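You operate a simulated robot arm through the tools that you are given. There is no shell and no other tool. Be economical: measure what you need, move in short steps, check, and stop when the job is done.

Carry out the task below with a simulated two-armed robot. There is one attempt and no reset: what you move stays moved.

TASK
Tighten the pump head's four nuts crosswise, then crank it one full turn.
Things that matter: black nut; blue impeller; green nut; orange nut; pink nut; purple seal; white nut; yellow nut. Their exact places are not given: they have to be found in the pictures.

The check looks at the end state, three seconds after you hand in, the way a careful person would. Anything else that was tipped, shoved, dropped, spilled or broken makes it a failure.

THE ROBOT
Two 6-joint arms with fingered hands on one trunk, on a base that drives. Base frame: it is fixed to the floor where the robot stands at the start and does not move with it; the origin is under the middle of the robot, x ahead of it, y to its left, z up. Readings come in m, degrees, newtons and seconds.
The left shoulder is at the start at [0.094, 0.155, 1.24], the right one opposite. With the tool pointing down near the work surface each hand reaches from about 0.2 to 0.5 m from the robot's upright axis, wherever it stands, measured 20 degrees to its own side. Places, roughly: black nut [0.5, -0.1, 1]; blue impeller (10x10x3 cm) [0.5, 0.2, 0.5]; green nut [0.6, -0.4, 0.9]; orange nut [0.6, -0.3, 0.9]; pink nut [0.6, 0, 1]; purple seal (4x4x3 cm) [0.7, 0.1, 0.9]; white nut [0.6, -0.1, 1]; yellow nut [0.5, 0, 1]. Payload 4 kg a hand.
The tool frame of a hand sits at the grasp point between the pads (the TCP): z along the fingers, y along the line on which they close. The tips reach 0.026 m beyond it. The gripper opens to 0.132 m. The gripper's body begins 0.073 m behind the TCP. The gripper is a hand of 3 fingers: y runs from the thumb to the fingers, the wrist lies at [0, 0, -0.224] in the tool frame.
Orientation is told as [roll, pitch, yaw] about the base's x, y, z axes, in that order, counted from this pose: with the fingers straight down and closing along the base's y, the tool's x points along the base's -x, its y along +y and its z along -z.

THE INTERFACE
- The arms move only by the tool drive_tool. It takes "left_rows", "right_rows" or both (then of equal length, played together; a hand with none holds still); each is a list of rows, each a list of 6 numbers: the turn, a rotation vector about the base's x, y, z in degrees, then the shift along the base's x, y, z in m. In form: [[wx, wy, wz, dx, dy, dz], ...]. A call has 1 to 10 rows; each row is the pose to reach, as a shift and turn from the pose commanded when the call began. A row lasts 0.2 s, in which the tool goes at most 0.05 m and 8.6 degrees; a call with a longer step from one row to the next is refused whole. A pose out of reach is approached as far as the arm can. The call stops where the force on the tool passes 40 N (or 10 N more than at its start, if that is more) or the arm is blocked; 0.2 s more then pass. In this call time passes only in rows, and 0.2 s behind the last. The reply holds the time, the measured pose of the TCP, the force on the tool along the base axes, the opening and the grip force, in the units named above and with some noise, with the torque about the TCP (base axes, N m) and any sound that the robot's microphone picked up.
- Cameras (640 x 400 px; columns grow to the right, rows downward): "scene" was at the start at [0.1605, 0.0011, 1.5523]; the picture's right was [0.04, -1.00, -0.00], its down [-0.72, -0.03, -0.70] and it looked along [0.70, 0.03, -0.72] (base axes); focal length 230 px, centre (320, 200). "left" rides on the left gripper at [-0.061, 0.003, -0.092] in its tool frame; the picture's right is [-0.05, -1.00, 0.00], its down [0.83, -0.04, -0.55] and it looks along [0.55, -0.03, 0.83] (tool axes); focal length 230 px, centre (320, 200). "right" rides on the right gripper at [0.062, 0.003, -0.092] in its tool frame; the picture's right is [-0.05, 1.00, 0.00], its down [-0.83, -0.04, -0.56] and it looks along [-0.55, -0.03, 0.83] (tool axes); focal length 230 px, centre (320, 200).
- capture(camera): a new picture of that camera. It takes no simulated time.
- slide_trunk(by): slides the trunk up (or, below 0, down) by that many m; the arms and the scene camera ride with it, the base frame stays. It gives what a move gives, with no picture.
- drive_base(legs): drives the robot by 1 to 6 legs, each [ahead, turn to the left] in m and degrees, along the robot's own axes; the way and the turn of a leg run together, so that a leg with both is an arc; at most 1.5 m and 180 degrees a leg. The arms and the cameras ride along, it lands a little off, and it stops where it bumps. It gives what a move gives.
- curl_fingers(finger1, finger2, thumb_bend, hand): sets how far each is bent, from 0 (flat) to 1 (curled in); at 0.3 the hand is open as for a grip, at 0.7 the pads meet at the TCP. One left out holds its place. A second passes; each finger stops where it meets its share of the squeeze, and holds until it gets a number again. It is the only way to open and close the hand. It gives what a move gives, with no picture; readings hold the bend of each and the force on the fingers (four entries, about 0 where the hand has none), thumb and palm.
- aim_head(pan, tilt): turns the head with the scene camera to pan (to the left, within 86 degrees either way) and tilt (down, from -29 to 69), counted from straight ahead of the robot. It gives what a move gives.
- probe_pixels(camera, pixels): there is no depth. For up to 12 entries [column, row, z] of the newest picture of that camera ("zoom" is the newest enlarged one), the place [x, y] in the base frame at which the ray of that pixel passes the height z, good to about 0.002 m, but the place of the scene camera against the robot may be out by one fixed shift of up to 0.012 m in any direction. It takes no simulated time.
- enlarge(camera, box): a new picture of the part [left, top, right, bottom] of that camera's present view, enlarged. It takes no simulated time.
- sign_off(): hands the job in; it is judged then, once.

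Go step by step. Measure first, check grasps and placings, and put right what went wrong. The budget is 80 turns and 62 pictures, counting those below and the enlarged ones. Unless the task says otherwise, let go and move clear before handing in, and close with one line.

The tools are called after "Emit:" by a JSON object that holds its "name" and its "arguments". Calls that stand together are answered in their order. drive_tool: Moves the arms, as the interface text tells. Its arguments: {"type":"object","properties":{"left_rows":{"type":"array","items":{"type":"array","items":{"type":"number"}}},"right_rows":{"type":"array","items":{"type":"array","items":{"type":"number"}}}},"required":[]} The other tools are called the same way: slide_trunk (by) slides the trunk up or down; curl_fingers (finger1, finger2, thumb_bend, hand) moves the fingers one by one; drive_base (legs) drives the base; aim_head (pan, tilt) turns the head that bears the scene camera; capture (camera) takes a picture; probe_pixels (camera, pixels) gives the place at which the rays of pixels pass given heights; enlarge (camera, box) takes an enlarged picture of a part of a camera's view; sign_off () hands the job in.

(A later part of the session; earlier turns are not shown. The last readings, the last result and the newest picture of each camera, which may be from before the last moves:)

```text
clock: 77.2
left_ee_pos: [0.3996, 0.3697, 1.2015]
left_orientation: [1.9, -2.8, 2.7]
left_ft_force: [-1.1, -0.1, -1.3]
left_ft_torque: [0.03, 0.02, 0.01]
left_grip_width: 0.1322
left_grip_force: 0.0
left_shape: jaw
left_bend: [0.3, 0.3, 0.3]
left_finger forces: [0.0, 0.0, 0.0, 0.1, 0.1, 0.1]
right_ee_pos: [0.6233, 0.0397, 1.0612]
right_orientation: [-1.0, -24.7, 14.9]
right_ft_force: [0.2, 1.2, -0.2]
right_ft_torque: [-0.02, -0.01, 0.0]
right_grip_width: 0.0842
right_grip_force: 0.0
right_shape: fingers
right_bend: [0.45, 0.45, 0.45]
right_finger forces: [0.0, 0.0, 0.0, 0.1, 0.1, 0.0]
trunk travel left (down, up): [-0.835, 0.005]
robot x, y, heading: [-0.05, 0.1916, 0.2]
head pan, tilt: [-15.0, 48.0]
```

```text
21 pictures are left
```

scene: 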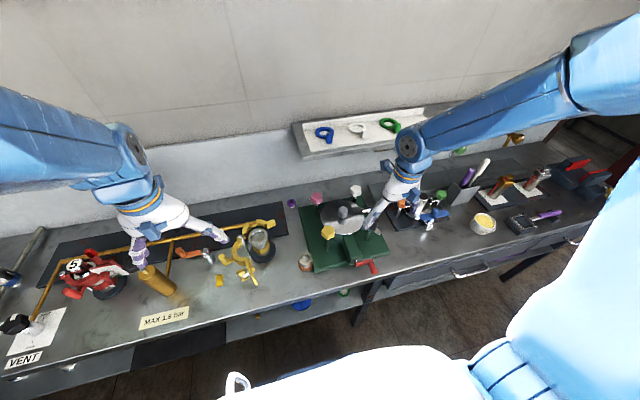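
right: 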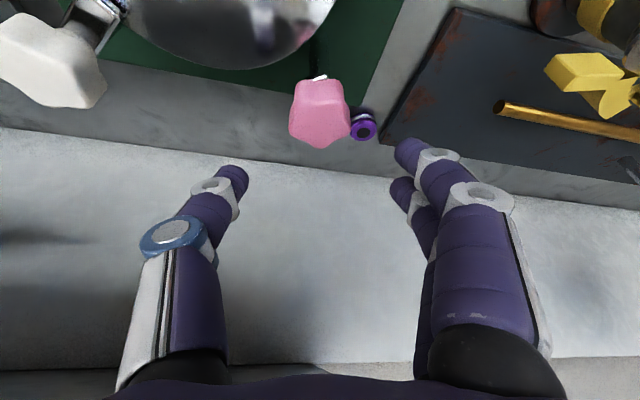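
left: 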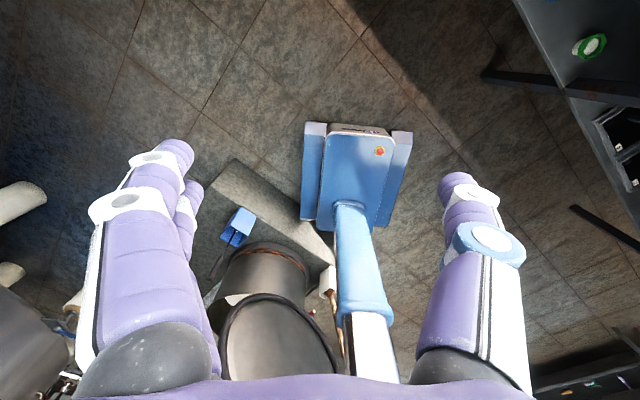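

Pink (320,114) lies as expected at (0.625,0.041). Rotate to yaw +35°, descend, grasp, and turn 72° clockwise.

Emit:
{"name": "probe_pixels", "arguments": {"camera": "right", "pixels": [[320, 112, 0.99], [320, 112, 0.98]]}}

Emit:
{"name": "drive_tool", "arguments": {"right_rows": [[0, 0, 8, 0.001, 0.001, 0], [0, 0, 16, 0.002, 0.001, -0.01], [0, 0, 20, 0.002, 0.001, -0.035], [0, 0, 20, 0.002, 0.001, -0.06]]}}

Emit:
{"name": "curl_fingers", "arguments": {"hand": "right", "finger1": 0.75, "finger2": 0.75, "thumb_bend": 0.75}}

Emit:
{"name": "capture", "arguments": {"camera": "right"}}

```text
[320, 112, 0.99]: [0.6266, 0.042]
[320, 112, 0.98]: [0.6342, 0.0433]
```

```text
clock: 78.2
left_ee_pos: [0.3976, 0.3694, 1.201]
left_orientation: [1.8, -2.9, 2.6]
left_ft_force: [0.8, -0.2, 0.3]
left_ft_torque: [0.02, -0.02, 0.01]
left_grip_width: 0.1321
left_grip_force: 0.1
left_shape: jaw
left_bend: [0.3, 0.3, 0.3]
left_finger forces: [0.0, 0.0, 0.0, 0.1, 0.0, 0.0]
right_ee_pos: [0.6255, 0.0402, 1.0016]
right_orientation: [-0.9, -24.6, 35.0]
right_ft_force: [0.5, 0.4, -0.5]
right_ft_torque: [0.03, 0.02, 0.01]
right_grip_width: 0.0842
right_grip_force: 0.1
right_shape: fingers
right_bend: [0.45, 0.45, 0.45]
right_finger forces: [0.0, 0.0, 0.0, 0.1, 0.0, 0.0]
trunk travel left (down, up): [-0.835, 0.005]
robot x, y, heading: [-0.0496, 0.1881, -0.1]
head pan, tilt: [-15.0, 48.0]
```

```text
clock: 79.2
left_ee_pos: [0.3985, 0.3693, 1.1992]
left_orientation: [1.8, -2.8, 2.7]
left_ft_force: [0.6, 0.3, 0.5]
left_ft_torque: [0.0, 0.07, 0.01]
left_grip_width: 0.1318
left_grip_force: 0.2
left_shape: jaw
left_bend: [0.3, 0.3, 0.3]
left_finger forces: [0.0, 0.1, 0.1, 0.1, 0.1, 0.0]
right_ee_pos: [0.6258, 0.0397, 1.0001]
right_orientation: [-0.9, -24.5, 34.8]
right_ft_force: [4.4, 1.4, -6.1]
right_ft_torque: [-0.1, -0.07, 0.03]
right_grip_width: 0.0302
right_grip_force: 17.5
right_shape: fingers
right_bend: [0.63, 0.69, 0.66]
right_finger forces: [10.1, 8.1, 0.1, 0.0, 17.0, 0.0]
trunk travel left (down, up): [-0.835, 0.005]
robot x, y, heading: [-0.0498, 0.1871, 0.2]
head pan, tilt: [-15.0, 48.0]
```

```text
20 pictures are left
```

right: 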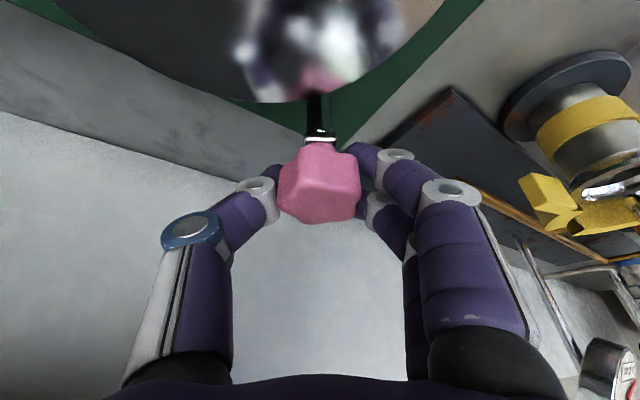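

Grasped at 17.5 N. Turn, regrasp, and turn again.

Emit:
{"name": "drive_tool", "arguments": {"right_rows": [[0, 0, -8, 0, 0, 0], [0, 0, -16, 0, 0, 0], [0, 0, -24, 0, 0, 0], [0, 0, -32, 0, 0, 0], [0, 0, -40, 0, 0, 0], [0, 0, -48, 0, 0, 0], [0, 0, -56, 0, 0, 0], [0, 0, -64, 0, 0, 0], [0, 0, -72, 0, 0, 0]]}}

Emit:
{"name": "curl_fingers", "arguments": {"hand": "right", "finger1": 0.45, "finger2": 0.45, "thumb_bend": 0.45}}

Emit:
{"name": "drive_tool", "arguments": {"right_rows": [[0, 0, 8, 0, 0, 0], [0, 0, 16, 0, 0, 0], [0, 0, 24, 0, 0, 0], [0, 0, 32, 0, 0, 0], [0, 0, 40, 0, 0, 0], [0, 0, 48, 0, 0, 0], [0, 0, 56, 0, 0, 0], [0, 0, 64, 0, 0, 0], [0, 0, 72, 0, 0, 0]]}}

Emit:
{"name": "curl_fingers", "arguments": {"hand": "right", "finger1": 0.75, "finger2": 0.75, "thumb_bend": 0.75}}

Emit:
{"name": "drive_tool", "arguments": {"right_rows": [[0, 0, -8, 0, 0, 0], [0, 0, -16, 0, 0, 0], [0, 0, -24, 0, 0, 0], [0, 0, -32, 0, 0, 0], [0, 0, -40, 0, 0, 0], [0, 0, -48, 0, 0, 0], [0, 0, -56, 0, 0, 0], [0, 0, -64, 0, 0, 0], [0, 0, -72, 0, 0, 0]]}}

Emit:
{"name": "capture", "arguments": {"camera": "right"}}

```text
clock: 81.2
left_ee_pos: [0.3992, 0.3699, 1.2]
left_orientation: [1.8, -2.6, 2.8]
left_ft_force: [0.4, 0.9, -0.3]
left_ft_torque: [-0.02, -0.02, -0.01]
left_grip_width: 0.1321
left_grip_force: 0.1
left_shape: jaw
left_bend: [0.3, 0.3, 0.3]
left_finger forces: [0.0, 0.1, 0.0, 0.0, 0.0, 0.0]
right_ee_pos: [0.6249, 0.0402, 0.9998]
right_orientation: [-1.0, -24.8, -37.3]
right_ft_force: [9.3, -2.0, -4.9]
right_ft_torque: [-0.1, -0.1, 0.01]
right_grip_width: 0.0298
right_grip_force: 17.8
right_shape: fingers
right_bend: [0.63, 0.7, 0.66]
right_finger forces: [11.0, 10.4, 0.1, 0.0, 15.1, 0.0]
trunk travel left (down, up): [-0.835, 0.005]
robot x, y, heading: [-0.0512, 0.1856, -0.2]
head pan, tilt: [-15.0, 48.0]
```

```text
clock: 82.2
left_ee_pos: [0.3961, 0.3688, 1.2013]
left_orientation: [1.8, -3.0, 2.7]
left_ft_force: [0.5, -0.1, 0.5]
left_ft_torque: [-0.01, -0.01, 0.01]
left_grip_width: 0.132
left_grip_force: 0.0
left_shape: jaw
left_bend: [0.3, 0.3, 0.3]
left_finger forces: [0.0, 0.1, 0.0, 0.0, 0.1, 0.1]
right_ee_pos: [0.623, 0.0398, 1.0015]
right_orientation: [-0.8, -25.0, -37.1]
right_ft_force: [-0.9, 0.1, 0.0]
right_ft_torque: [-0.03, -0.01, 0.0]
right_grip_width: 0.0839
right_grip_force: 0.1
right_shape: fingers
right_bend: [0.45, 0.45, 0.45]
right_finger forces: [0.0, 0.0, 0.0, 0.1, 0.0, 0.0]
trunk travel left (down, up): [-0.835, 0.005]
robot x, y, heading: [-0.0472, 0.1882, 0.3]
head pan, tilt: [-15.0, 48.0]
```

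```text
clock: 84.2
left_ee_pos: [0.398, 0.3701, 1.2]
left_orientation: [1.8, -2.9, 2.7]
left_ft_force: [0.1, 0.3, 0.0]
left_ft_torque: [0.01, 0.03, 0.01]
left_grip_width: 0.132
left_grip_force: 0.0
left_shape: jaw
left_bend: [0.3, 0.3, 0.3]
left_finger forces: [0.1, 0.1, 0.0, 0.0, 0.0, 0.0]
right_ee_pos: [0.6255, 0.0394, 1.001]
right_orientation: [-0.9, -24.6, 34.9]
right_ft_force: [0.3, -0.1, -0.6]
right_ft_torque: [0.03, 0.0, 0.0]
right_grip_width: 0.0841
right_grip_force: 0.0
right_shape: fingers
right_bend: [0.45, 0.45, 0.45]
right_finger forces: [0.1, 0.1, 0.0, 0.0, 0.0, 0.1]
trunk travel left (down, up): [-0.835, 0.005]
robot x, y, heading: [-0.0444, 0.1909, -0.0]
head pan, tilt: [-15.0, 48.0]
```

```text
clock: 85.2
left_ee_pos: [0.4, 0.3694, 1.2006]
left_orientation: [1.8, -2.8, 2.6]
left_ft_force: [0.3, 0.4, 0.1]
left_ft_torque: [0.02, -0.04, 0.02]
left_grip_width: 0.1319
left_grip_force: 0.0
left_shape: jaw
left_bend: [0.3, 0.3, 0.3]
left_finger forces: [0.0, 0.1, 0.0, 0.0, 0.1, 0.0]
right_ee_pos: [0.625, 0.0404, 1.0013]
right_orientation: [-0.9, -24.6, 34.9]
right_ft_force: [6.0, -3.0, -1.2]
right_ft_torque: [-0.49, -0.42, -0.03]
right_grip_width: 0.0396
right_grip_force: 19.5
right_shape: fingers
right_bend: [0.61, 0.66, 0.61]
right_finger forces: [9.2, 7.5, 0.0, 0.0, 22.0, 0.1]
trunk travel left (down, up): [-0.835, 0.005]
robot x, y, heading: [-0.0509, 0.1898, -0.2]
head pan, tilt: [-15.0, 48.0]
```

```text
clock: 87.2
left_ee_pos: [0.3991, 0.3693, 1.1992]
left_orientation: [1.9, -2.7, 2.7]
left_ft_force: [-1.0, -0.6, 1.1]
left_ft_torque: [0.02, 0.01, -0.02]
left_grip_width: 0.132
left_grip_force: 0.0
left_shape: jaw
left_bend: [0.3, 0.3, 0.3]
left_finger forces: [0.0, 0.1, 0.1, 0.1, 0.0, 0.1]
right_ee_pos: [0.6251, 0.0392, 0.9995]
right_orientation: [-1.0, -24.8, -37.1]
right_ft_force: [8.0, -3.2, 0.7]
right_ft_torque: [-0.46, 0.06, -0.02]
right_grip_width: 0.0393
right_grip_force: 20.8
right_shape: fingers
right_bend: [0.62, 0.67, 0.62]
right_finger forces: [10.7, 10.6, 0.0, 0.0, 19.4, 0.0]
trunk travel left (down, up): [-0.835, 0.005]
robot x, y, heading: [-0.049, 0.1868, 0.1]
head pan, tilt: [-15.0, 48.0]
```

```text
19 pictures are left
```

right: 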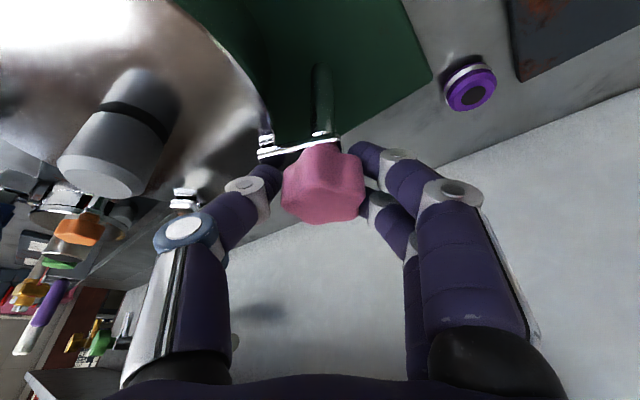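

The thumb sat close to the dog this time but it turned fine. Final stroke from yaw +35°, where the thumb is clear of the dog.

Emit:
{"name": "curl_fingers", "arguments": {"hand": "right", "finger1": 0.45, "finger2": 0.45, "thumb_bend": 0.45}}

Emit:
{"name": "drive_tool", "arguments": {"right_rows": [[0, 0, 8, 0, 0, 0], [0, 0, 16, 0, 0, 0], [0, 0, 24, 0, 0, 0], [0, 0, 32, 0, 0, 0], [0, 0, 40, 0, 0, 0], [0, 0, 48, 0, 0.001, 0], [0, 0, 56, 0, 0.001, 0.001], [0, 0, 64, 0, 0.001, 0.001], [0, 0, 72, 0, 0.001, 0.001]]}}

Emit:
{"name": "curl_fingers", "arguments": {"hand": "right", "finger1": 0.8, "finger2": 0.8, "thumb_bend": 0.8}}

Emit:
{"name": "drive_tool", "arguments": {"right_rows": [[0, 0, -8, 0, 0, 0], [0, 0, -16, 0, 0, 0], [0, 0, -24, 0, 0, 0]]}}

Emit:
{"name": "drive_tool", "arguments": {"right_rows": [[0, 0, -5, 0, 0, 0], [0, 0, -10, 0, 0, 0]]}}

Emit:
{"name": "capture", "arguments": {"camera": "right"}}

```text
clock: 88.2
left_ee_pos: [0.3965, 0.3717, 1.2014]
left_orientation: [1.8, -3.0, 2.7]
left_ft_force: [0.2, 0.8, 0.5]
left_ft_torque: [0.0, 0.02, 0.0]
left_grip_width: 0.132
left_grip_force: 0.1
left_shape: jaw
left_bend: [0.3, 0.3, 0.3]
left_finger forces: [0.0, 0.0, 0.0, 0.0, 0.1, 0.0]
right_ee_pos: [0.6222, 0.0418, 1.0016]
right_orientation: [-1.0, -24.9, -37.1]
right_ft_force: [0.2, 1.2, 0.3]
right_ft_torque: [0.01, 0.04, 0.0]
right_grip_width: 0.0837
right_grip_force: 0.1
right_shape: fingers
right_bend: [0.45, 0.45, 0.45]
right_finger forces: [0.1, 0.0, 0.0, 0.0, 0.0, 0.0]
trunk travel left (down, up): [-0.835, 0.005]
robot x, y, heading: [-0.0505, 0.1871, 0.2]
head pan, tilt: [-15.0, 48.0]
```

```text
clock: 90.2
left_ee_pos: [0.3976, 0.3694, 1.1998]
left_orientation: [1.7, -3.0, 2.6]
left_ft_force: [0.9, -0.5, -0.2]
left_ft_torque: [0.02, 0.02, 0.01]
left_grip_width: 0.1321
left_grip_force: 0.0
left_shape: jaw
left_bend: [0.3, 0.3, 0.3]
left_finger forces: [0.0, 0.0, 0.1, 0.1, 0.0, 0.0]
right_ee_pos: [0.6247, 0.0404, 1.0032]
right_orientation: [-0.7, -24.5, 34.9]
right_ft_force: [0.8, -0.2, -0.6]
right_ft_torque: [0.03, 0.01, 0.02]
right_grip_width: 0.0842
right_grip_force: 0.0
right_shape: fingers
right_bend: [0.45, 0.45, 0.45]
right_finger forces: [0.0, 0.0, 0.0, 0.0, 0.0, 0.1]
trunk travel left (down, up): [-0.835, 0.005]
robot x, y, heading: [-0.0509, 0.1904, -0.0]
head pan, tilt: [-15.0, 48.0]
```

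```text
clock: 91.2
left_ee_pos: [0.3989, 0.3695, 1.2002]
left_orientation: [1.8, -2.7, 2.8]
left_ft_force: [-1.2, -0.2, -0.5]
left_ft_torque: [0.0, -0.01, 0.0]
left_grip_width: 0.1322
left_grip_force: 0.2
left_shape: jaw
left_bend: [0.3, 0.3, 0.3]
left_finger forces: [0.0, 0.0, 0.0, 0.0, 0.0, 0.1]
right_ee_pos: [0.6261, 0.0406, 1.0016]
right_orientation: [-0.8, -24.7, 34.8]
right_ft_force: [4.9, -1.6, -5.1]
right_ft_torque: [-0.08, -0.11, 0.0]
right_grip_width: 0.0311
right_grip_force: 20.0
right_shape: fingers
right_bend: [0.62, 0.67, 0.65]
right_finger forces: [9.6, 9.2, 0.1, 0.1, 22.0, 0.0]
trunk travel left (down, up): [-0.835, 0.005]
robot x, y, heading: [-0.0528, 0.1924, 0.0]
head pan, tilt: [-15.0, 48.0]
```

```text
clock: 92.0
left_ee_pos: [0.3994, 0.371, 1.2011]
left_orientation: [1.8, -2.8, 2.8]
left_ft_force: [0.8, -0.3, -0.2]
left_ft_torque: [-0.01, 0.02, -0.01]
left_grip_width: 0.1318
left_grip_force: 0.0
left_shape: jaw
left_bend: [0.3, 0.3, 0.3]
left_finger forces: [0.0, 0.0, 0.1, 0.1, 0.0, 0.0]
right_ee_pos: [0.6272, 0.0421, 1.0016]
right_orientation: [-1.2, -24.7, 10.9]
right_ft_force: [4.6, -2.7, -7.7]
right_ft_torque: [-0.1, -0.03, 0.34]
right_grip_width: 0.0306
right_grip_force: 21.2
right_shape: fingers
right_bend: [0.62, 0.68, 0.65]
right_finger forces: [10.1, 8.0, 0.0, 0.0, 24.7, 0.0]
trunk travel left (down, up): [-0.835, 0.005]
robot x, y, heading: [-0.0467, 0.1922, 0.1]
head pan, tilt: [-15.0, 48.0]
```

```text
clock: 92.6
left_ee_pos: [0.4023, 0.3709, 1.199]
left_orientation: [1.7, -2.6, 2.8]
left_ft_force: [0.3, 0.8, 0.1]
left_ft_torque: [-0.02, 0.05, -0.01]
left_grip_width: 0.1318
left_grip_force: 0.1
left_shape: jaw
left_bend: [0.3, 0.3, 0.3]
left_finger forces: [0.0, 0.0, 0.1, 0.0, 0.0, 0.1]
right_ee_pos: [0.6288, 0.0404, 1.0017]
right_orientation: [-1.1, -25.1, 1.1]
right_ft_force: [19.3, -2.3, -4.8]
right_ft_torque: [-0.24, -0.31, 0.59]
right_grip_width: 0.0294
right_grip_force: 24.9
right_shape: fingers
right_bend: [0.62, 0.7, 0.66]
right_finger forces: [12.8, 6.3, 0.0, 0.0, 32.3, 0.0]
trunk travel left (down, up): [-0.835, 0.005]
robot x, y, heading: [-0.0464, 0.1868, -0.0]
head pan, tilt: [-15.0, 48.0]
```

```text
18 pictures are left
```

right: 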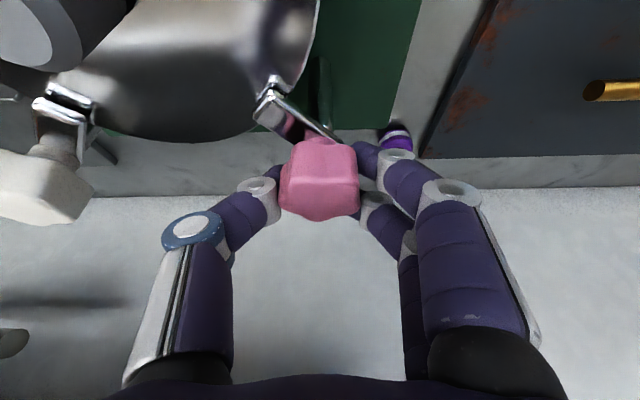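

Pink reached its stop (0.59 Nm), its dog over the lid. Release, lift, and move upright above black.

Emit:
{"name": "curl_fingers", "arguments": {"hand": "right", "finger1": 0.45, "finger2": 0.45, "thumb_bend": 0.45}}

Emit:
{"name": "drive_tool", "arguments": {"right_rows": [[0, 0, 0, -0.01, 0, 0.04], [-1.3, 4.9, 5.7, -0.035, -0.02, 0.075], [-2.5, 9.8, 11.4, -0.063, -0.053, 0.09], [-3.8, 14.7, 17.2, -0.095, -0.09, 0.09], [-5, 19.6, 22.9, -0.12, -0.12, 0.09], [-6.3, 24.5, 28.6, -0.1455, -0.1465, 0.088]]}}

Emit:
{"name": "capture", "arguments": {"camera": "right"}}

```text
clock: 93.6
left_ee_pos: [0.3965, 0.3701, 1.2014]
left_orientation: [1.8, -2.9, 2.6]
left_ft_force: [0.6, -0.4, 0.8]
left_ft_torque: [0.02, -0.04, 0.0]
left_grip_width: 0.1316
left_grip_force: 0.1
left_shape: jaw
left_bend: [0.3, 0.3, 0.3]
left_finger forces: [0.0, 0.1, 0.0, 0.0, 0.1, 0.1]
right_ee_pos: [0.6223, 0.0424, 1.0022]
right_orientation: [-1.2, -25.0, 0.9]
right_ft_force: [-0.7, -0.5, -0.9]
right_ft_torque: [-0.02, -0.01, 0.0]
right_grip_width: 0.0837
right_grip_force: 0.1
right_shape: fingers
right_bend: [0.45, 0.45, 0.45]
right_finger forces: [0.0, 0.1, 0.1, 0.0, 0.1, 0.1]
trunk travel left (down, up): [-0.835, 0.005]
robot x, y, heading: [-0.0474, 0.1885, 0.3]
head pan, tilt: [-15.0, 48.0]
```

```text
clock: 95.0
left_ee_pos: [0.3959, 0.3685, 1.2029]
left_orientation: [1.9, -2.9, 2.7]
left_ft_force: [-0.6, -0.1, 0.5]
left_ft_torque: [0.03, 0.02, 0.0]
left_grip_width: 0.1319
left_grip_force: 0.0
left_shape: jaw
left_bend: [0.3, 0.3, 0.3]
left_finger forces: [0.0, 0.1, 0.0, 0.0, 0.0, 0.1]
right_ee_pos: [0.4763, -0.105, 1.0894]
right_orientation: [-0.1, 0.1, 30.1]
right_ft_force: [0.7, -0.7, 0.0]
right_ft_torque: [0.01, -0.03, 0.02]
right_grip_width: 0.0842
right_grip_force: 0.0
right_shape: fingers
right_bend: [0.45, 0.45, 0.45]
right_finger forces: [0.0, 0.0, 0.0, 0.1, 0.0, 0.0]
trunk travel left (down, up): [-0.835, 0.005]
robot x, y, heading: [-0.0541, 0.186, -0.2]
head pan, tilt: [-15.0, 48.0]
```

```text
17 pictures are left
```

right: 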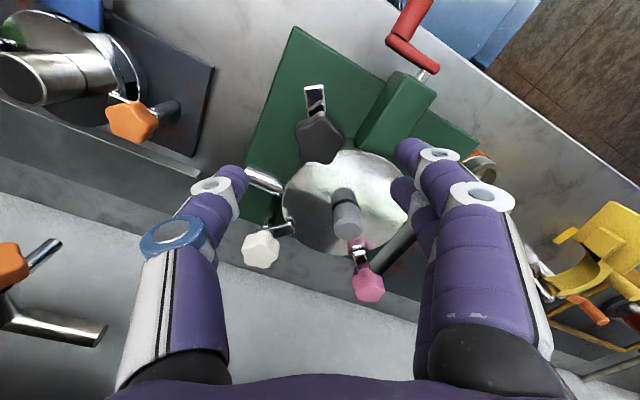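

White and pink dogs both point at the hub; black is centred with its dog straight up in the view. Descend, grasp and turn in two calls.

Emit:
{"name": "drive_tool", "arguments": {"right_rows": [[0, 0, 0, 0.003, 0, -0.045], [0, 0, 0, 0.003, 0, -0.091]]}}

Emit:
{"name": "curl_fingers", "arguments": {"hand": "right", "finger1": 0.8, "finger2": 0.8, "thumb_bend": 0.8}}

Emit:
{"name": "drive_tool", "arguments": {"right_rows": [[0, 0, -8, 0, 0, 0], [0, 0, -16, 0, 0, 0], [0, 0, -24, 0, 0, 0], [0, 0, -32, 0, 0, 0], [0, 0, -40, 0, 0, 0], [0, 0, -48, 0, 0, 0], [0, 0, -56, 0, 0, 0], [0, 0, -64, 0, 0, 0], [0, 0, -72, 0, 0, 0], [0, 0, -80, 0, 0, 0]]}}

Emit:
{"name": "capture", "arguments": {"camera": "right"}}

```text
clock: 95.6
left_ee_pos: [0.4004, 0.3685, 1.1994]
left_orientation: [1.9, -2.8, 2.7]
left_ft_force: [0.9, 0.7, -0.5]
left_ft_torque: [0.01, 0.01, 0.0]
left_grip_width: 0.1322
left_grip_force: 0.1
left_shape: jaw
left_bend: [0.3, 0.3, 0.3]
left_finger forces: [0.0, 0.0, 0.1, 0.1, 0.1, 0.1]
right_ee_pos: [0.481, -0.1012, 0.9974]
right_orientation: [-0.1, 0.1, 30.0]
right_ft_force: [0.2, 0.0, -0.3]
right_ft_torque: [0.02, -0.02, -0.01]
right_grip_width: 0.0843
right_grip_force: 0.0
right_shape: fingers
right_bend: [0.45, 0.45, 0.45]
right_finger forces: [0.1, 0.0, 0.0, 0.1, 0.1, 0.0]
trunk travel left (down, up): [-0.835, 0.005]
robot x, y, heading: [-0.0471, 0.1902, 0.2]
head pan, tilt: [-15.0, 48.0]
```

```text
clock: 96.6
left_ee_pos: [0.3991, 0.3685, 1.2003]
left_orientation: [1.9, -2.8, 2.6]
left_ft_force: [0.4, 0.6, -0.1]
left_ft_torque: [0.0, -0.01, -0.02]
left_grip_width: 0.1319
left_grip_force: 0.0
left_shape: jaw
left_bend: [0.3, 0.3, 0.3]
left_finger forces: [0.0, 0.1, 0.0, 0.1, 0.1, 0.1]
right_ee_pos: [0.4817, -0.1003, 0.9971]
right_orientation: [-0.1, 0.0, 30.1]
right_ft_force: [1.2, -5.1, -14.7]
right_ft_torque: [-0.01, 0.04, 0.0]
right_grip_width: 0.0291
right_grip_force: 23.0
right_shape: fingers
right_bend: [0.65, 0.68, 0.65]
right_finger forces: [10.4, 9.5, 0.0, 0.1, 25.5, 0.1]
trunk travel left (down, up): [-0.835, 0.005]
robot x, y, heading: [-0.0529, 0.1874, 0.1]
head pan, tilt: [-15.0, 48.0]
```

```text
clock: 98.8
left_ee_pos: [0.3984, 0.3665, 1.2009]
left_orientation: [2.1, -2.8, 2.7]
left_ft_force: [-0.5, -0.1, -0.4]
left_ft_torque: [0.01, -0.01, -0.02]
left_grip_width: 0.1318
left_grip_force: 0.0
left_shape: jaw
left_bend: [0.3, 0.3, 0.3]
left_finger forces: [0.1, 0.0, 0.0, 0.0, 0.0, 0.1]
right_ee_pos: [0.4821, -0.1044, 0.9971]
right_orientation: [-0.2, 0.4, -50.1]
right_ft_force: [0.8, -13.9, -14.0]
right_ft_torque: [-0.17, -0.1, 0.05]
right_grip_width: 0.029
right_grip_force: 23.0
right_shape: fingers
right_bend: [0.65, 0.68, 0.65]
right_finger forces: [8.7, 10.0, 0.0, 0.0, 26.8, 0.1]
trunk travel left (down, up): [-0.835, 0.005]
robot x, y, heading: [-0.0479, 0.188, 0.3]
head pan, tilt: [-15.0, 48.0]
```

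```text
16 pictures are left
```

right: 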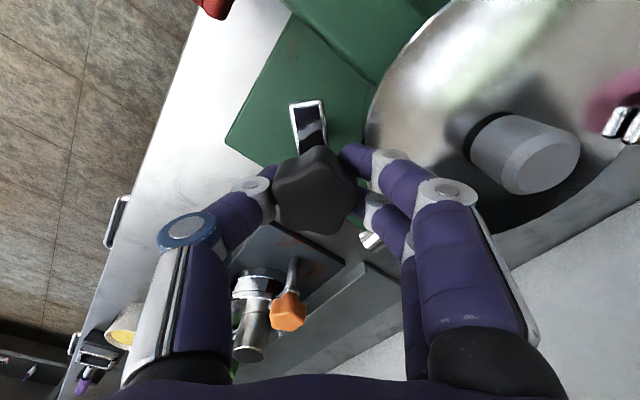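

Good. Relax the -y offset by 2 mm and turn 72° more, then finish in small steps.

Emit:
{"name": "drive_tool", "arguments": {"right_rows": [[0, 0, -8, 0, -0.002, -0.001], [0, 0, -16, 0, -0.003, -0.001], [0, 0, -24, 0, -0.003, -0.001], [0, 0, -32, 0, -0.003, -0.001], [0, 0, -40, 0, -0.003, -0.001], [0, 0, -48, 0, -0.003, -0.001], [0, 0, -56, 0, -0.003, -0.001], [0, 0, -64, 0, -0.003, -0.001], [0, 0, -72, 0, -0.003, -0.001]]}}

Emit:
{"name": "drive_tool", "arguments": {"right_rows": [[0, 0, -6, 0, 0, 0], [0, 0, -12, 0, 0, 0]]}}

Emit:
{"name": "drive_tool", "arguments": {"right_rows": [[0, 0, -6, 0, 0, 0], [0, 0, -12, 0, 0, 0]]}}

Emit:
{"name": "capture", "arguments": {"camera": "right"}}

```text
clock: 100.8
left_ee_pos: [0.3966, 0.3678, 1.2012]
left_orientation: [2.0, -2.9, 2.7]
left_ft_force: [0.0, 0.6, -0.3]
left_ft_torque: [0.0, 0.01, -0.03]
left_grip_width: 0.1321
left_grip_force: 0.1
left_shape: jaw
left_bend: [0.3, 0.3, 0.3]
left_finger forces: [0.0, 0.0, 0.0, 0.0, 0.0, 0.0]
right_ee_pos: [0.479, -0.1058, 0.997]
right_orientation: [-0.7, 0.3, -122.1]
right_ft_force: [-8.1, -9.2, -14.3]
right_ft_torque: [-0.21, 0.03, 0.05]
right_grip_width: 0.0283
right_grip_force: 22.1
right_shape: fingers
right_bend: [0.65, 0.68, 0.65]
right_finger forces: [8.7, 10.8, 0.1, 0.0, 24.9, 0.0]
trunk travel left (down, up): [-0.835, 0.005]
robot x, y, heading: [-0.0508, 0.1907, -0.1]
head pan, tilt: [-15.0, 48.0]
```

```text
clock: 101.4
left_ee_pos: [0.3965, 0.3672, 1.2017]
left_orientation: [2.0, -2.9, 2.7]
left_ft_force: [0.5, -0.2, -0.1]
left_ft_torque: [0.03, -0.01, -0.01]
left_grip_width: 0.132
left_grip_force: 0.1
left_shape: jaw
left_bend: [0.3, 0.3, 0.3]
left_finger forces: [0.0, 0.0, 0.0, 0.1, 0.0, 0.1]
right_ee_pos: [0.4785, -0.1063, 0.9968]
right_orientation: [-0.7, 0.1, -134.0]
right_ft_force: [-12.4, -4.4, -18.9]
right_ft_torque: [-0.18, 0.08, 0.06]
right_grip_width: 0.0287
right_grip_force: 23.3
right_shape: fingers
right_bend: [0.65, 0.68, 0.65]
right_finger forces: [9.0, 11.5, 0.1, 0.1, 27.4, 0.0]
trunk travel left (down, up): [-0.835, 0.005]
robot x, y, heading: [-0.049, 0.1879, 0.1]
head pan, tilt: [-15.0, 48.0]
```

```text
clock: 102.0
left_ee_pos: [0.3976, 0.3667, 1.2008]
left_orientation: [1.9, -2.9, 2.7]
left_ft_force: [-0.4, -0.2, -0.1]
left_ft_torque: [-0.01, 0.0, -0.04]
left_grip_width: 0.1318
left_grip_force: 0.1
left_shape: jaw
left_bend: [0.3, 0.3, 0.3]
left_finger forces: [0.0, 0.0, 0.1, 0.0, 0.0, 0.1]
right_ee_pos: [0.4778, -0.1068, 0.9973]
right_orientation: [-0.7, 0.1, -146.1]
right_ft_force: [-15.1, -5.3, -22.6]
right_ft_torque: [-0.25, 0.2, 0.7]
right_grip_width: 0.0284
right_grip_force: 24.4
right_shape: fingers
right_bend: [0.65, 0.68, 0.65]
right_finger forces: [10.6, 9.3, 0.0, 0.1, 29.7, 0.0]
trunk travel left (down, up): [-0.835, 0.005]
robot x, y, heading: [-0.0488, 0.1908, 0.0]
head pan, tilt: [-15.0, 48.0]
```

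```text
15 pictures are left
```

right: 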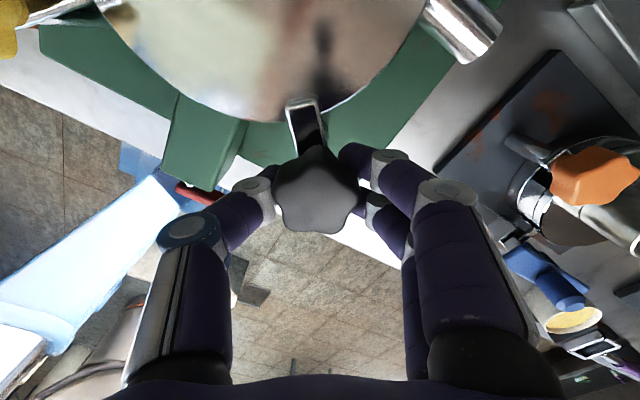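

Black stopped at 0.70 Nm with its dog over the lid. Release, lift, and get a view of lid and crank.

Emit:
{"name": "curl_fingers", "arguments": {"hand": "right", "finger1": 0.45, "finger2": 0.45, "thumb_bend": 0.45}}

Emit:
{"name": "drive_tool", "arguments": {"right_rows": [[0, 0, 0, 0, 0, 0.04], [0, 0, 6, 0, 0, 0.085], [0, 0, 14, -0.03, -0.03, 0.1], [0, 0, 22, -0.06, -0.06, 0.11], [0, 0, 30, -0.08, -0.09, 0.12], [0, 0, 38, -0.08, -0.13, 0.12], [0, 0, 46, -0.08, -0.17, 0.12], [0, 0, 54, -0.08, -0.17, 0.12]]}}

Emit:
{"name": "enlarge", "arguments": {"camera": "scene", "box": [290, 180, 400, 300]}}

```text
clock: 103.0
left_ee_pos: [0.3981, 0.3706, 1.2007]
left_orientation: [1.8, -2.9, 2.7]
left_ft_force: [0.0, -0.3, -0.2]
left_ft_torque: [0.0, -0.02, 0.0]
left_grip_width: 0.1321
left_grip_force: 0.1
left_shape: jaw
left_bend: [0.3, 0.3, 0.3]
left_finger forces: [0.0, 0.1, 0.0, 0.0, 0.0, 0.1]
right_ee_pos: [0.48, -0.1046, 0.9992]
right_orientation: [-0.5, 0.1, -146.0]
right_ft_force: [-0.5, 0.5, 0.5]
right_ft_torque: [0.0, 0.02, 0.01]
right_grip_width: 0.0838
right_grip_force: 0.0
right_shape: fingers
right_bend: [0.45, 0.45, 0.45]
right_finger forces: [0.0, 0.1, 0.0, 0.0, 0.1, 0.0]
trunk travel left (down, up): [-0.835, 0.005]
robot x, y, heading: [-0.0499, 0.1929, 0.0]
head pan, tilt: [-15.0, 48.0]
```

```text
clock: 104.8
left_ee_pos: [0.397, 0.3706, 1.2007]
left_orientation: [1.7, -3.0, 2.8]
left_ft_force: [0.3, 0.3, 0.5]
left_ft_torque: [0.01, -0.01, -0.01]
left_grip_width: 0.1319
left_grip_force: 0.2
left_shape: jaw
left_bend: [0.3, 0.3, 0.3]
left_finger forces: [0.0, 0.1, 0.0, 0.0, 0.0, 0.1]
right_ee_pos: [0.4083, -0.2745, 1.1195]
right_orientation: [0.1, -0.2, -91.9]
right_ft_force: [0.5, -0.8, 0.6]
right_ft_torque: [-0.01, 0.0, -0.01]
right_grip_width: 0.0842
right_grip_force: 0.1
right_shape: fingers
right_bend: [0.45, 0.45, 0.45]
right_finger forces: [0.1, 0.0, 0.1, 0.0, 0.1, 0.0]
trunk travel left (down, up): [-0.835, 0.005]
robot x, y, heading: [-0.0483, 0.1881, 0.3]
head pan, tilt: [-15.0, 48.0]
```

```text
3.33 times, centred on (345, 240) of scene
```

zoom: 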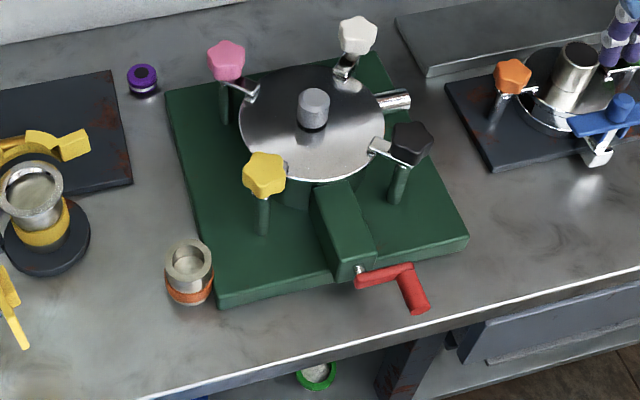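

All four dogs now sit on the lid. Next I'll measure the crank: rotate the right camera to look at it from the right side.

Emit:
{"name": "drive_tool", "arguments": {"right_rows": [[0, 0, 8.4, 0, 0, 0], [0, 0, 16.8, 0, 0, 0], [0, 0, 25.2, 0, 0, 0], [0, 0, 33.6, 0, 0, 0], [0, 0, 42, 0, 0, 0], [0, 0, 50.4, 0, 0, 0], [0, 0, 58.8, 0, 0, 0], [0, 0, 67.2, 0, 0, 0], [0, 0, 75.6, 0, 0, 0], [0, 0, 84, 0, 0, 0]]}}

Emit:
{"name": "drive_tool", "arguments": {"right_rows": [[0, 0, 8.4, 0, 0.01, -0.01], [0, 0, 16.8, -0.01, 0.02, -0.02], [0, 0, 25.2, -0.015, 0.03, -0.03], [0, 0, 33.6, -0.02, 0.04, -0.04], [0, 0, 42, -0.02, 0.05, -0.05], [0, 0, 50.4, -0.02, 0.05, -0.05], [0, 0, 58, -0.02, 0.05, -0.05]]}}

Emit:
{"name": "capture", "arguments": {"camera": "right"}}

Emit:
{"name": "probe_pixels", "arguments": {"camera": "zoom", "pixels": [[358, 270, 0.9], [358, 270, 0.92], [410, 270, 0.9], [410, 270, 0.92], [419, 309, 0.9], [419, 309, 0.92], [440, 335, 0.86], [350, 276, 0.9]]}}

```text
clock: 107.0
left_ee_pos: [0.3973, 0.3698, 1.2003]
left_orientation: [1.8, -2.8, 2.7]
left_ft_force: [-0.3, -0.3, -0.2]
left_ft_torque: [-0.01, -0.01, -0.02]
left_grip_width: 0.1321
left_grip_force: 0.0
left_shape: jaw
left_bend: [0.3, 0.3, 0.3]
left_finger forces: [0.1, 0.0, 0.0, 0.1, 0.0, 0.1]
right_ee_pos: [0.4082, -0.2754, 1.1178]
right_orientation: [-0.5, -0.2, -7.8]
right_ft_force: [0.0, 0.3, -0.1]
right_ft_torque: [0.02, -0.02, 0.01]
right_grip_width: 0.0844
right_grip_force: 0.1
right_shape: fingers
right_bend: [0.45, 0.45, 0.45]
right_finger forces: [0.0, 0.0, 0.1, 0.0, 0.0, 0.0]
trunk travel left (down, up): [-0.835, 0.005]
robot x, y, heading: [-0.0489, 0.1897, -0.1]
head pan, tilt: [-15.0, 48.0]
```

```text
clock: 108.6
left_ee_pos: [0.3974, 0.3708, 1.201]
left_orientation: [1.8, -3.0, 2.7]
left_ft_force: [0.2, 0.7, 0.2]
left_ft_torque: [-0.04, 0.03, 0.02]
left_grip_width: 0.132
left_grip_force: 0.0
left_shape: jaw
left_bend: [0.3, 0.3, 0.3]
left_finger forces: [0.0, 0.0, 0.0, 0.0, 0.0, 0.0]
right_ee_pos: [0.3886, -0.2236, 1.0672]
right_orientation: [-0.7, 0.0, 50.2]
right_ft_force: [-0.3, -1.1, -0.3]
right_ft_torque: [0.01, -0.03, 0.0]
right_grip_width: 0.084
right_grip_force: 0.0
right_shape: fingers
right_bend: [0.45, 0.45, 0.45]
right_finger forces: [0.1, 0.0, 0.0, 0.1, 0.0, 0.0]
trunk travel left (down, up): [-0.835, 0.005]
robot x, y, heading: [-0.045, 0.1885, 0.1]
head pan, tilt: [-15.0, 48.0]
```

```text
13 pictures are left
```

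right: 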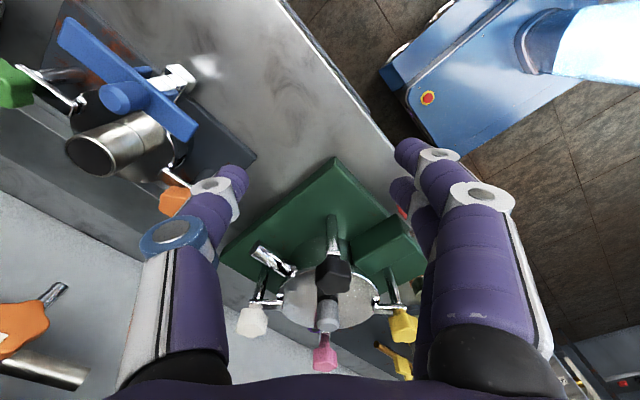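

```text
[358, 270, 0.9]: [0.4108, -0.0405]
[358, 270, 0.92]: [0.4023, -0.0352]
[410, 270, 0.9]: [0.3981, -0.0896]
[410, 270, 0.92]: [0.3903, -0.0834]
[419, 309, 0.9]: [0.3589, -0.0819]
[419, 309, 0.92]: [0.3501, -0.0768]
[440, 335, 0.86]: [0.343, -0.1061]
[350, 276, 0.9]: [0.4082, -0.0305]
```

The crank is hidden behind the finger at (405,210). Shift the hand toward it for a clear view.

Emit:
{"name": "drive_tool", "arguments": {"right_rows": [[0, 0, 0, -0.025, 0.02, 0.01], [0, 0, 0, -0.05, 0.045, 0.02], [0, 0, -5, -0.06, 0.06, 0.02]]}}

Emit:
{"name": "capture", "arguments": {"camera": "right"}}

```text
clock: 109.1
left_ee_pos: [0.3644, 0.3707, 1.1805]
left_orientation: [2.1, 0.8, 2.9]
left_ft_force: [0.1, 0.4, 0.3]
left_ft_torque: [0.0, 0.0, -0.01]
left_grip_width: 0.1321
left_grip_force: 0.0
left_shape: jaw
left_bend: [0.3, 0.3, 0.3]
left_finger forces: [0.0, 0.0, 0.0, 0.0, 0.0, 0.0]
right_ee_pos: [0.3199, -0.1797, 1.0536]
right_orientation: [3.6, 3.8, 50.4]
right_ft_force: [-0.1, -0.1, 0.5]
right_ft_torque: [0.0, -0.03, 0.0]
right_grip_width: 0.0846
right_grip_force: 0.1
right_shape: fingers
right_bend: [0.45, 0.45, 0.45]
right_finger forces: [0.0, 0.0, 0.1, 0.1, 0.1, 0.0]
right hand out of reach, approached as far as the arm can: row 2
trunk travel left (down, up): [-0.835, 0.005]
robot x, y, heading: [-0.0486, 0.1919, 0.0]
head pan, tilt: [-15.0, 48.0]
stopped in row 2 (right hand): the arm was blocked; the commanded pose is now the measured one
```

```text
12 pictures are left
```

right: 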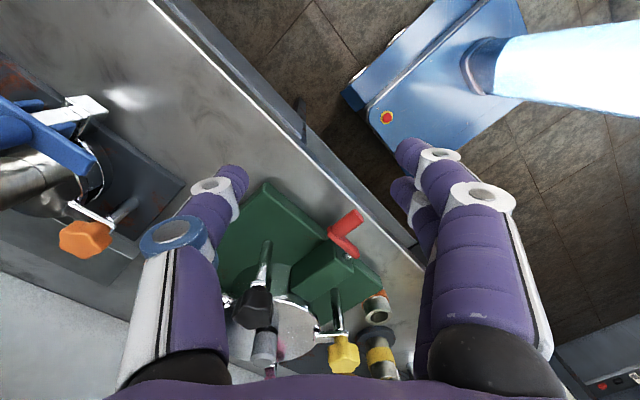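

The crank is visible near (345,233). Enlarge for exact points.

Emit:
{"name": "enlarge", "arguments": {"camera": "right", "box": [290, 190, 400, 280]}}

```text
4.44 times, centred on (345, 235) of right
```

zoom: 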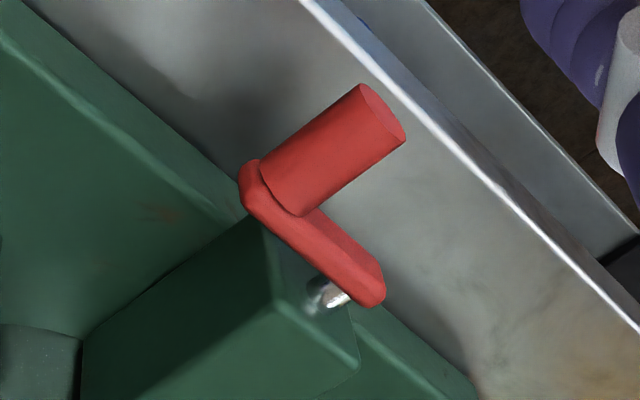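

Emit:
{"name": "probe_pixels", "arguments": {"camera": "zoom", "pixels": [[382, 115, 0.88], [382, 115, 0.9], [382, 115, 0.92], [280, 190, 0.88], [280, 190, 0.9], [280, 190, 0.92], [370, 292, 0.88], [370, 292, 0.9], [370, 292, 0.92], [325, 298, 0.9], [306, 0, 0.86], [405, 130, 0.9]]}}

```text
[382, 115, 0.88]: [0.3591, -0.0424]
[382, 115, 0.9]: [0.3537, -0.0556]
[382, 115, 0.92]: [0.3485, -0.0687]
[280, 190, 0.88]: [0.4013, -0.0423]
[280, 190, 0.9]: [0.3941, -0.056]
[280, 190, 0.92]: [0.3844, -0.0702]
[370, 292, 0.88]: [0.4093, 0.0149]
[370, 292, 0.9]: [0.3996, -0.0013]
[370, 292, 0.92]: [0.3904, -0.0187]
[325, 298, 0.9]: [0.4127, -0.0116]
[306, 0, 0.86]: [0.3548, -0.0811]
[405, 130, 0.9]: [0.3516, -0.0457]
```

Handle: axis along x from 0.346 to 0.388 at y≈-0.075, z≈0.929; pivot at y≈-0.032, so radius ≈0.044. It is too near for the arm, so I'll back the base 0.14 m and bring the hand upright over the handle.

Emit:
{"name": "drive_base", "arguments": {"legs": [[-0.14, 0]]}}

Emit:
{"name": "curl_fingers", "arguments": {"hand": "right", "finger1": 0.5, "finger2": 0.5, "thumb_bend": 0.5}}

Emit:
{"name": "drive_tool", "arguments": {"right_rows": [[0, 0, -8, 0.02, 0.01, 0], [0, 0, -16, 0.045, 0.025, 0], [-1, -1, -24, 0.07, 0.04, 0], [-2, -2, -32, 0.095, 0.055, -0.01], [-3, -3, -40, 0.12, 0.07, -0.02], [-4, -4, -48, 0.145, 0.085, -0.03]]}}

```text
clock: 110.5
left_ee_pos: [0.2297, 0.3693, 1.2144]
left_orientation: [1.8, -4.7, 2.6]
left_ft_force: [0.0, -0.2, -0.2]
left_ft_torque: [0.01, 0.01, -0.02]
left_grip_width: 0.1319
left_grip_force: 0.0
left_shape: jaw
left_bend: [0.3, 0.3, 0.3]
left_finger forces: [0.0, 0.0, 0.0, 0.1, 0.0, 0.0]
right_ee_pos: [0.1759, -0.1914, 1.0824]
right_orientation: [-0.5, 0.2, 49.9]
right_ft_force: [0.4, -0.7, -0.6]
right_ft_torque: [0.02, 0.01, 0.0]
right_grip_width: 0.0848
right_grip_force: 0.1
right_shape: fingers
right_bend: [0.45, 0.45, 0.45]
right_finger forces: [0.0, 0.0, 0.1, 0.0, 0.1, 0.0]
trunk travel left (down, up): [-0.835, 0.005]
robot x, y, heading: [-0.1896, 0.1857, -0.2]
head pan, tilt: [-15.0, 48.0]
```

```text
clock: 111.5
left_ee_pos: [0.2413, 0.371, 1.1939]
left_orientation: [1.7, -1.6, 2.7]
left_ft_force: [-0.4, 0.0, 1.4]
left_ft_torque: [0.0, 0.02, -0.03]
left_grip_width: 0.1321
left_grip_force: 0.0
left_shape: jaw
left_bend: [0.3, 0.3, 0.3]
left_finger forces: [0.0, 0.0, 0.0, 0.0, 0.1, 0.1]
right_ee_pos: [0.191, -0.1846, 1.0635]
right_orientation: [1.8, 2.5, 50.0]
right_ft_force: [-0.8, -0.9, 0.1]
right_ft_torque: [0.05, -0.02, 0.0]
right_grip_width: 0.0685
right_grip_force: 0.1
right_shape: fingers
right_bend: [0.5, 0.5, 0.5]
right_finger forces: [0.0, 0.1, 0.0, 0.0, 0.1, 0.1]
trunk travel left (down, up): [-0.835, 0.005]
robot x, y, heading: [-0.19, 0.1908, 0.1]
head pan, tilt: [-15.0, 48.0]
```

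```text
clock: 112.9
left_ee_pos: [0.2416, 0.3711, 1.1885]
left_orientation: [1.9, -0.8, 2.7]
left_ft_force: [-0.7, -0.8, 0.1]
left_ft_torque: [-0.02, 0.01, 0.02]
left_grip_width: 0.1322
left_grip_force: 0.1
left_shape: jaw
left_bend: [0.3, 0.3, 0.3]
left_finger forces: [0.0, 0.0, 0.0, 0.1, 0.0, 0.0]
right_ee_pos: [0.3381, -0.1029, 1.0468]
right_orientation: [-5.1, -1.1, 1.9]
right_ft_force: [0.4, -0.4, -0.8]
right_ft_torque: [-0.02, -0.03, 0.0]
right_grip_width: 0.0683
right_grip_force: 0.1
right_shape: fingers
right_bend: [0.5, 0.5, 0.5]
right_finger forces: [0.1, 0.0, 0.0, 0.0, 0.1, 0.0]
trunk travel left (down, up): [-0.835, 0.005]
robot x, y, heading: [-0.1884, 0.1909, -0.1]
head pan, tilt: [-15.0, 48.0]
```

Now align upright over the handle and check from the hand camera.

Emit:
{"name": "drive_tool", "arguments": {"right_rows": [[3, 0.5, -1, 0.012, 0.014, -0.02], [5, 1, -2, 0.024, 0.028, -0.045]]}}

Emit:
{"name": "capture", "arguments": {"camera": "right"}}

```text
clock: 113.5
left_ee_pos: [0.2443, 0.3714, 1.1879]
left_orientation: [1.9, -0.7, 2.8]
left_ft_force: [0.8, 0.4, 0.7]
left_ft_torque: [-0.01, 0.03, -0.02]
left_grip_width: 0.1317
left_grip_force: 0.0
left_shape: jaw
left_bend: [0.3, 0.3, 0.3]
left_finger forces: [0.0, 0.0, 0.0, 0.1, 0.1, 0.0]
right_ee_pos: [0.3627, -0.0762, 0.9984]
right_orientation: [0.1, -0.2, -0.1]
right_ft_force: [-0.3, 1.1, -0.6]
right_ft_torque: [0.02, 0.01, 0.0]
right_grip_width: 0.0681
right_grip_force: 0.0
right_shape: fingers
right_bend: [0.5, 0.5, 0.5]
right_finger forces: [0.1, 0.1, 0.0, 0.0, 0.1, 0.0]
trunk travel left (down, up): [-0.835, 0.005]
robot x, y, heading: [-0.1906, 0.1872, -0.0]
head pan, tilt: [-15.0, 48.0]
```

```text
10 pictures are left
```

right: 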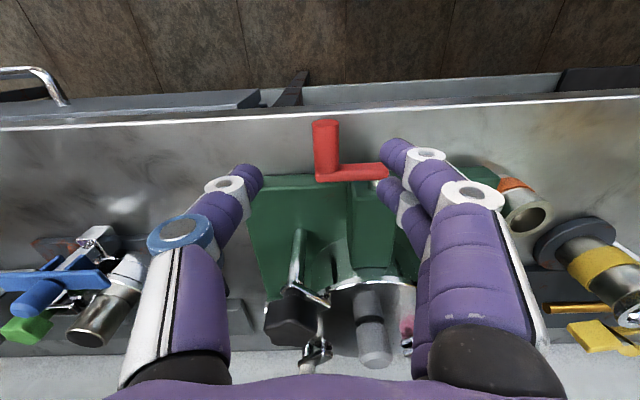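

Handle spans (325,125)–(330,178). Probe its location from here.

Emit:
{"name": "probe_pixels", "arguments": {"camera": "right", "pixels": [[325, 125, 0.929], [330, 175, 0.929], [386, 172, 0.929], [314, 150, 0.929], [341, 150, 0.929], [325, 109, 0.87], [325, 109, 0.85]]}}

```text
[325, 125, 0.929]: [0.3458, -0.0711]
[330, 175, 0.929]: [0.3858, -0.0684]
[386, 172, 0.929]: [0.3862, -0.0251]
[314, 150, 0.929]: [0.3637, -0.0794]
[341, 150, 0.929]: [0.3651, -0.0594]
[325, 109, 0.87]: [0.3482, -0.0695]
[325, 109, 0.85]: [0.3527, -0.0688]
```

Handle centre is about y=-0.0705, z≈0.925, 20 mm thick. Descend to z≈0.938 and close.

Emit:
{"name": "drive_tool", "arguments": {"right_rows": [[0, 0, 0, 0.0, 0.005, -0.03], [0, 0, 0, 0.0, 0.005, -0.061]]}}

Emit:
{"name": "curl_fingers", "arguments": {"hand": "right", "finger1": 0.75, "finger2": 0.75, "thumb_bend": 0.75}}

Emit:
{"name": "capture", "arguments": {"camera": "right"}}

```text
clock: 114.1
left_ee_pos: [0.2424, 0.3707, 1.1887]
left_orientation: [2.0, -0.7, 2.7]
left_ft_force: [1.8, 0.2, 0.5]
left_ft_torque: [0.02, 0.02, 0.03]
left_grip_width: 0.1323
left_grip_force: 0.1
left_shape: jaw
left_bend: [0.3, 0.3, 0.3]
left_finger forces: [0.0, 0.1, 0.0, 0.1, 0.0, 0.1]
right_ee_pos: [0.3608, -0.0714, 0.9375]
right_orientation: [0.1, -0.1, 0.1]
right_ft_force: [-1.0, -0.8, -0.2]
right_ft_torque: [-0.03, 0.01, -0.02]
right_grip_width: 0.0683
right_grip_force: 0.1
right_shape: fingers
right_bend: [0.5, 0.5, 0.5]
right_finger forces: [0.0, 0.0, 0.1, 0.0, 0.1, 0.1]
trunk travel left (down, up): [-0.835, 0.005]
robot x, y, heading: [-0.1923, 0.1908, -0.1]
head pan, tilt: [-15.0, 48.0]
```

```text
clock: 115.1
left_ee_pos: [0.2407, 0.3702, 1.1897]
left_orientation: [1.9, -0.8, 2.8]
left_ft_force: [-0.6, -0.2, 1.0]
left_ft_torque: [0.0, 0.02, -0.01]
left_grip_width: 0.1319
left_grip_force: 0.0
left_shape: jaw
left_bend: [0.3, 0.3, 0.3]
left_finger forces: [0.0, 0.0, 0.0, 0.1, 0.0, 0.0]
right_ee_pos: [0.3589, -0.0713, 0.9396]
right_orientation: [0.0, -0.1, -0.1]
right_ft_force: [-1.1, 3.8, -8.4]
right_ft_torque: [-0.02, 0.05, -0.01]
right_grip_width: 0.0185
right_grip_force: 14.1
right_shape: fingers
right_bend: [0.68, 0.68, 0.68]
right_finger forces: [8.1, 8.1, 0.0, 0.0, 12.0, 0.0]
trunk travel left (down, up): [-0.835, 0.005]
robot x, y, heading: [-0.1883, 0.1887, 0.2]
head pan, tilt: [-15.0, 48.0]
```

```text
9 pictures are left
```

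right: 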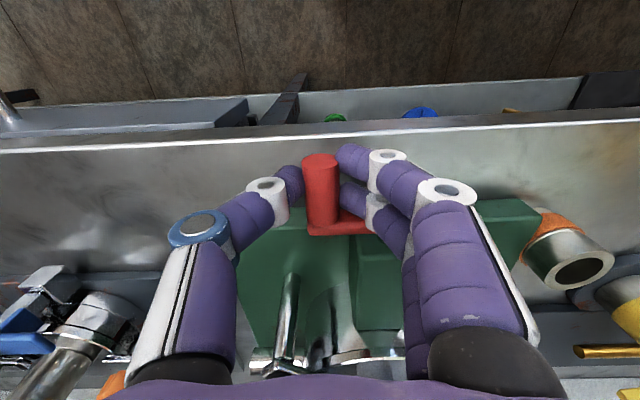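

Handle gripped (18.5 mm wide). Start cranking clockwise as seen from the robot (down first), testing 45°.

Emit:
{"name": "drive_tool", "arguments": {"right_rows": [[0, 0, 0, 0, 0.0013, -0.0098], [0, 0, 0, 0, 0.0051, -0.019], [0, 0, 0, 0, 0.0111, -0.0269]]}}

```text
clock: 115.9
left_ee_pos: [0.2394, 0.3703, 1.1891]
left_orientation: [1.9, -0.9, 2.8]
left_ft_force: [0.0, -0.1, 0.1]
left_ft_torque: [0.01, 0.01, 0.0]
left_grip_width: 0.1321
left_grip_force: 0.1
left_shape: jaw
left_bend: [0.3, 0.3, 0.3]
left_finger forces: [0.0, 0.0, 0.0, 0.0, 0.0, 0.0]
right_ee_pos: [0.3593, -0.0622, 0.9126]
right_orientation: [0.0, -0.3, -0.1]
right_ft_force: [-1.6, -3.3, -0.7]
right_ft_torque: [0.0, 0.05, -0.03]
right_grip_width: 0.0165
right_grip_force: 13.2
right_shape: fingers
right_bend: [0.71, 0.71, 0.68]
right_finger forces: [5.1, 5.3, 0.0, 0.1, 15.6, 0.0]
trunk travel left (down, up): [-0.835, 0.005]
robot x, y, heading: [-0.1907, 0.1882, 0.1]
head pan, tilt: [-15.0, 48.0]
```

Low force, width slightly less. Check the crank actually follows.

Emit:
{"name": "capture", "arguments": {"camera": "right"}}

```text
8 pictures are left
```

right: 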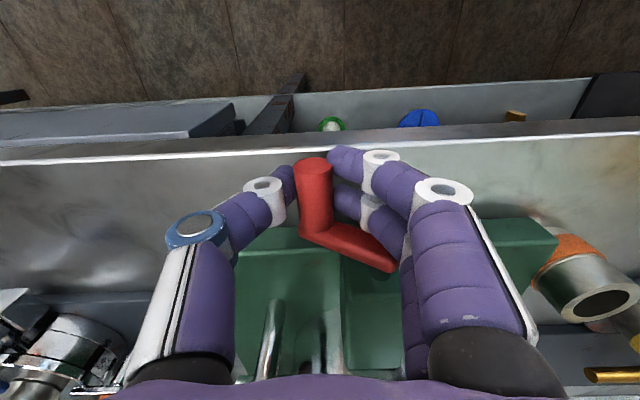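

The crank follows. Continue through the bottom to 105° and read forces.

Emit:
{"name": "drive_tool", "arguments": {"right_rows": [[0, 0, 0, 0, 0.0079, -0.006], [0, 0, 0, 0, 0.0171, -0.0098], [0, 0, 0, 0, 0.0269, -0.0111], [0, 0, 0, 0, 0.0367, -0.0098]]}}

Emit:
{"name": "capture", "arguments": {"camera": "right"}}

```text
clock: 116.9
left_ee_pos: [0.2418, 0.3697, 1.1884]
left_orientation: [2.0, -0.7, 2.8]
left_ft_force: [-0.6, -0.3, -0.1]
left_ft_torque: [-0.04, -0.01, 0.01]
left_grip_width: 0.1318
left_grip_force: 0.0
left_shape: jaw
left_bend: [0.3, 0.3, 0.3]
left_finger forces: [0.1, 0.0, 0.0, 0.0, 0.1, 0.0]
right_ee_pos: [0.3606, -0.0252, 0.9031]
right_orientation: [0.1, -0.1, -0.1]
right_ft_force: [-3.1, -2.7, -8.2]
right_ft_torque: [0.05, 0.07, -0.01]
right_grip_width: 0.0186
right_grip_force: 11.3
right_shape: fingers
right_bend: [0.71, 0.71, 0.66]
right_finger forces: [5.1, 4.8, 0.1, 0.1, 12.5, 0.0]
trunk travel left (down, up): [-0.835, 0.005]
robot x, y, heading: [-0.1918, 0.1909, 0.1]
head pan, tilt: [-15.0, 48.0]
```

```text
7 pictures are left
```

right: 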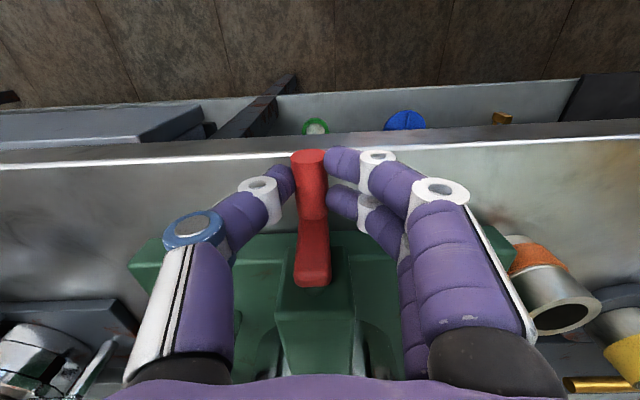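

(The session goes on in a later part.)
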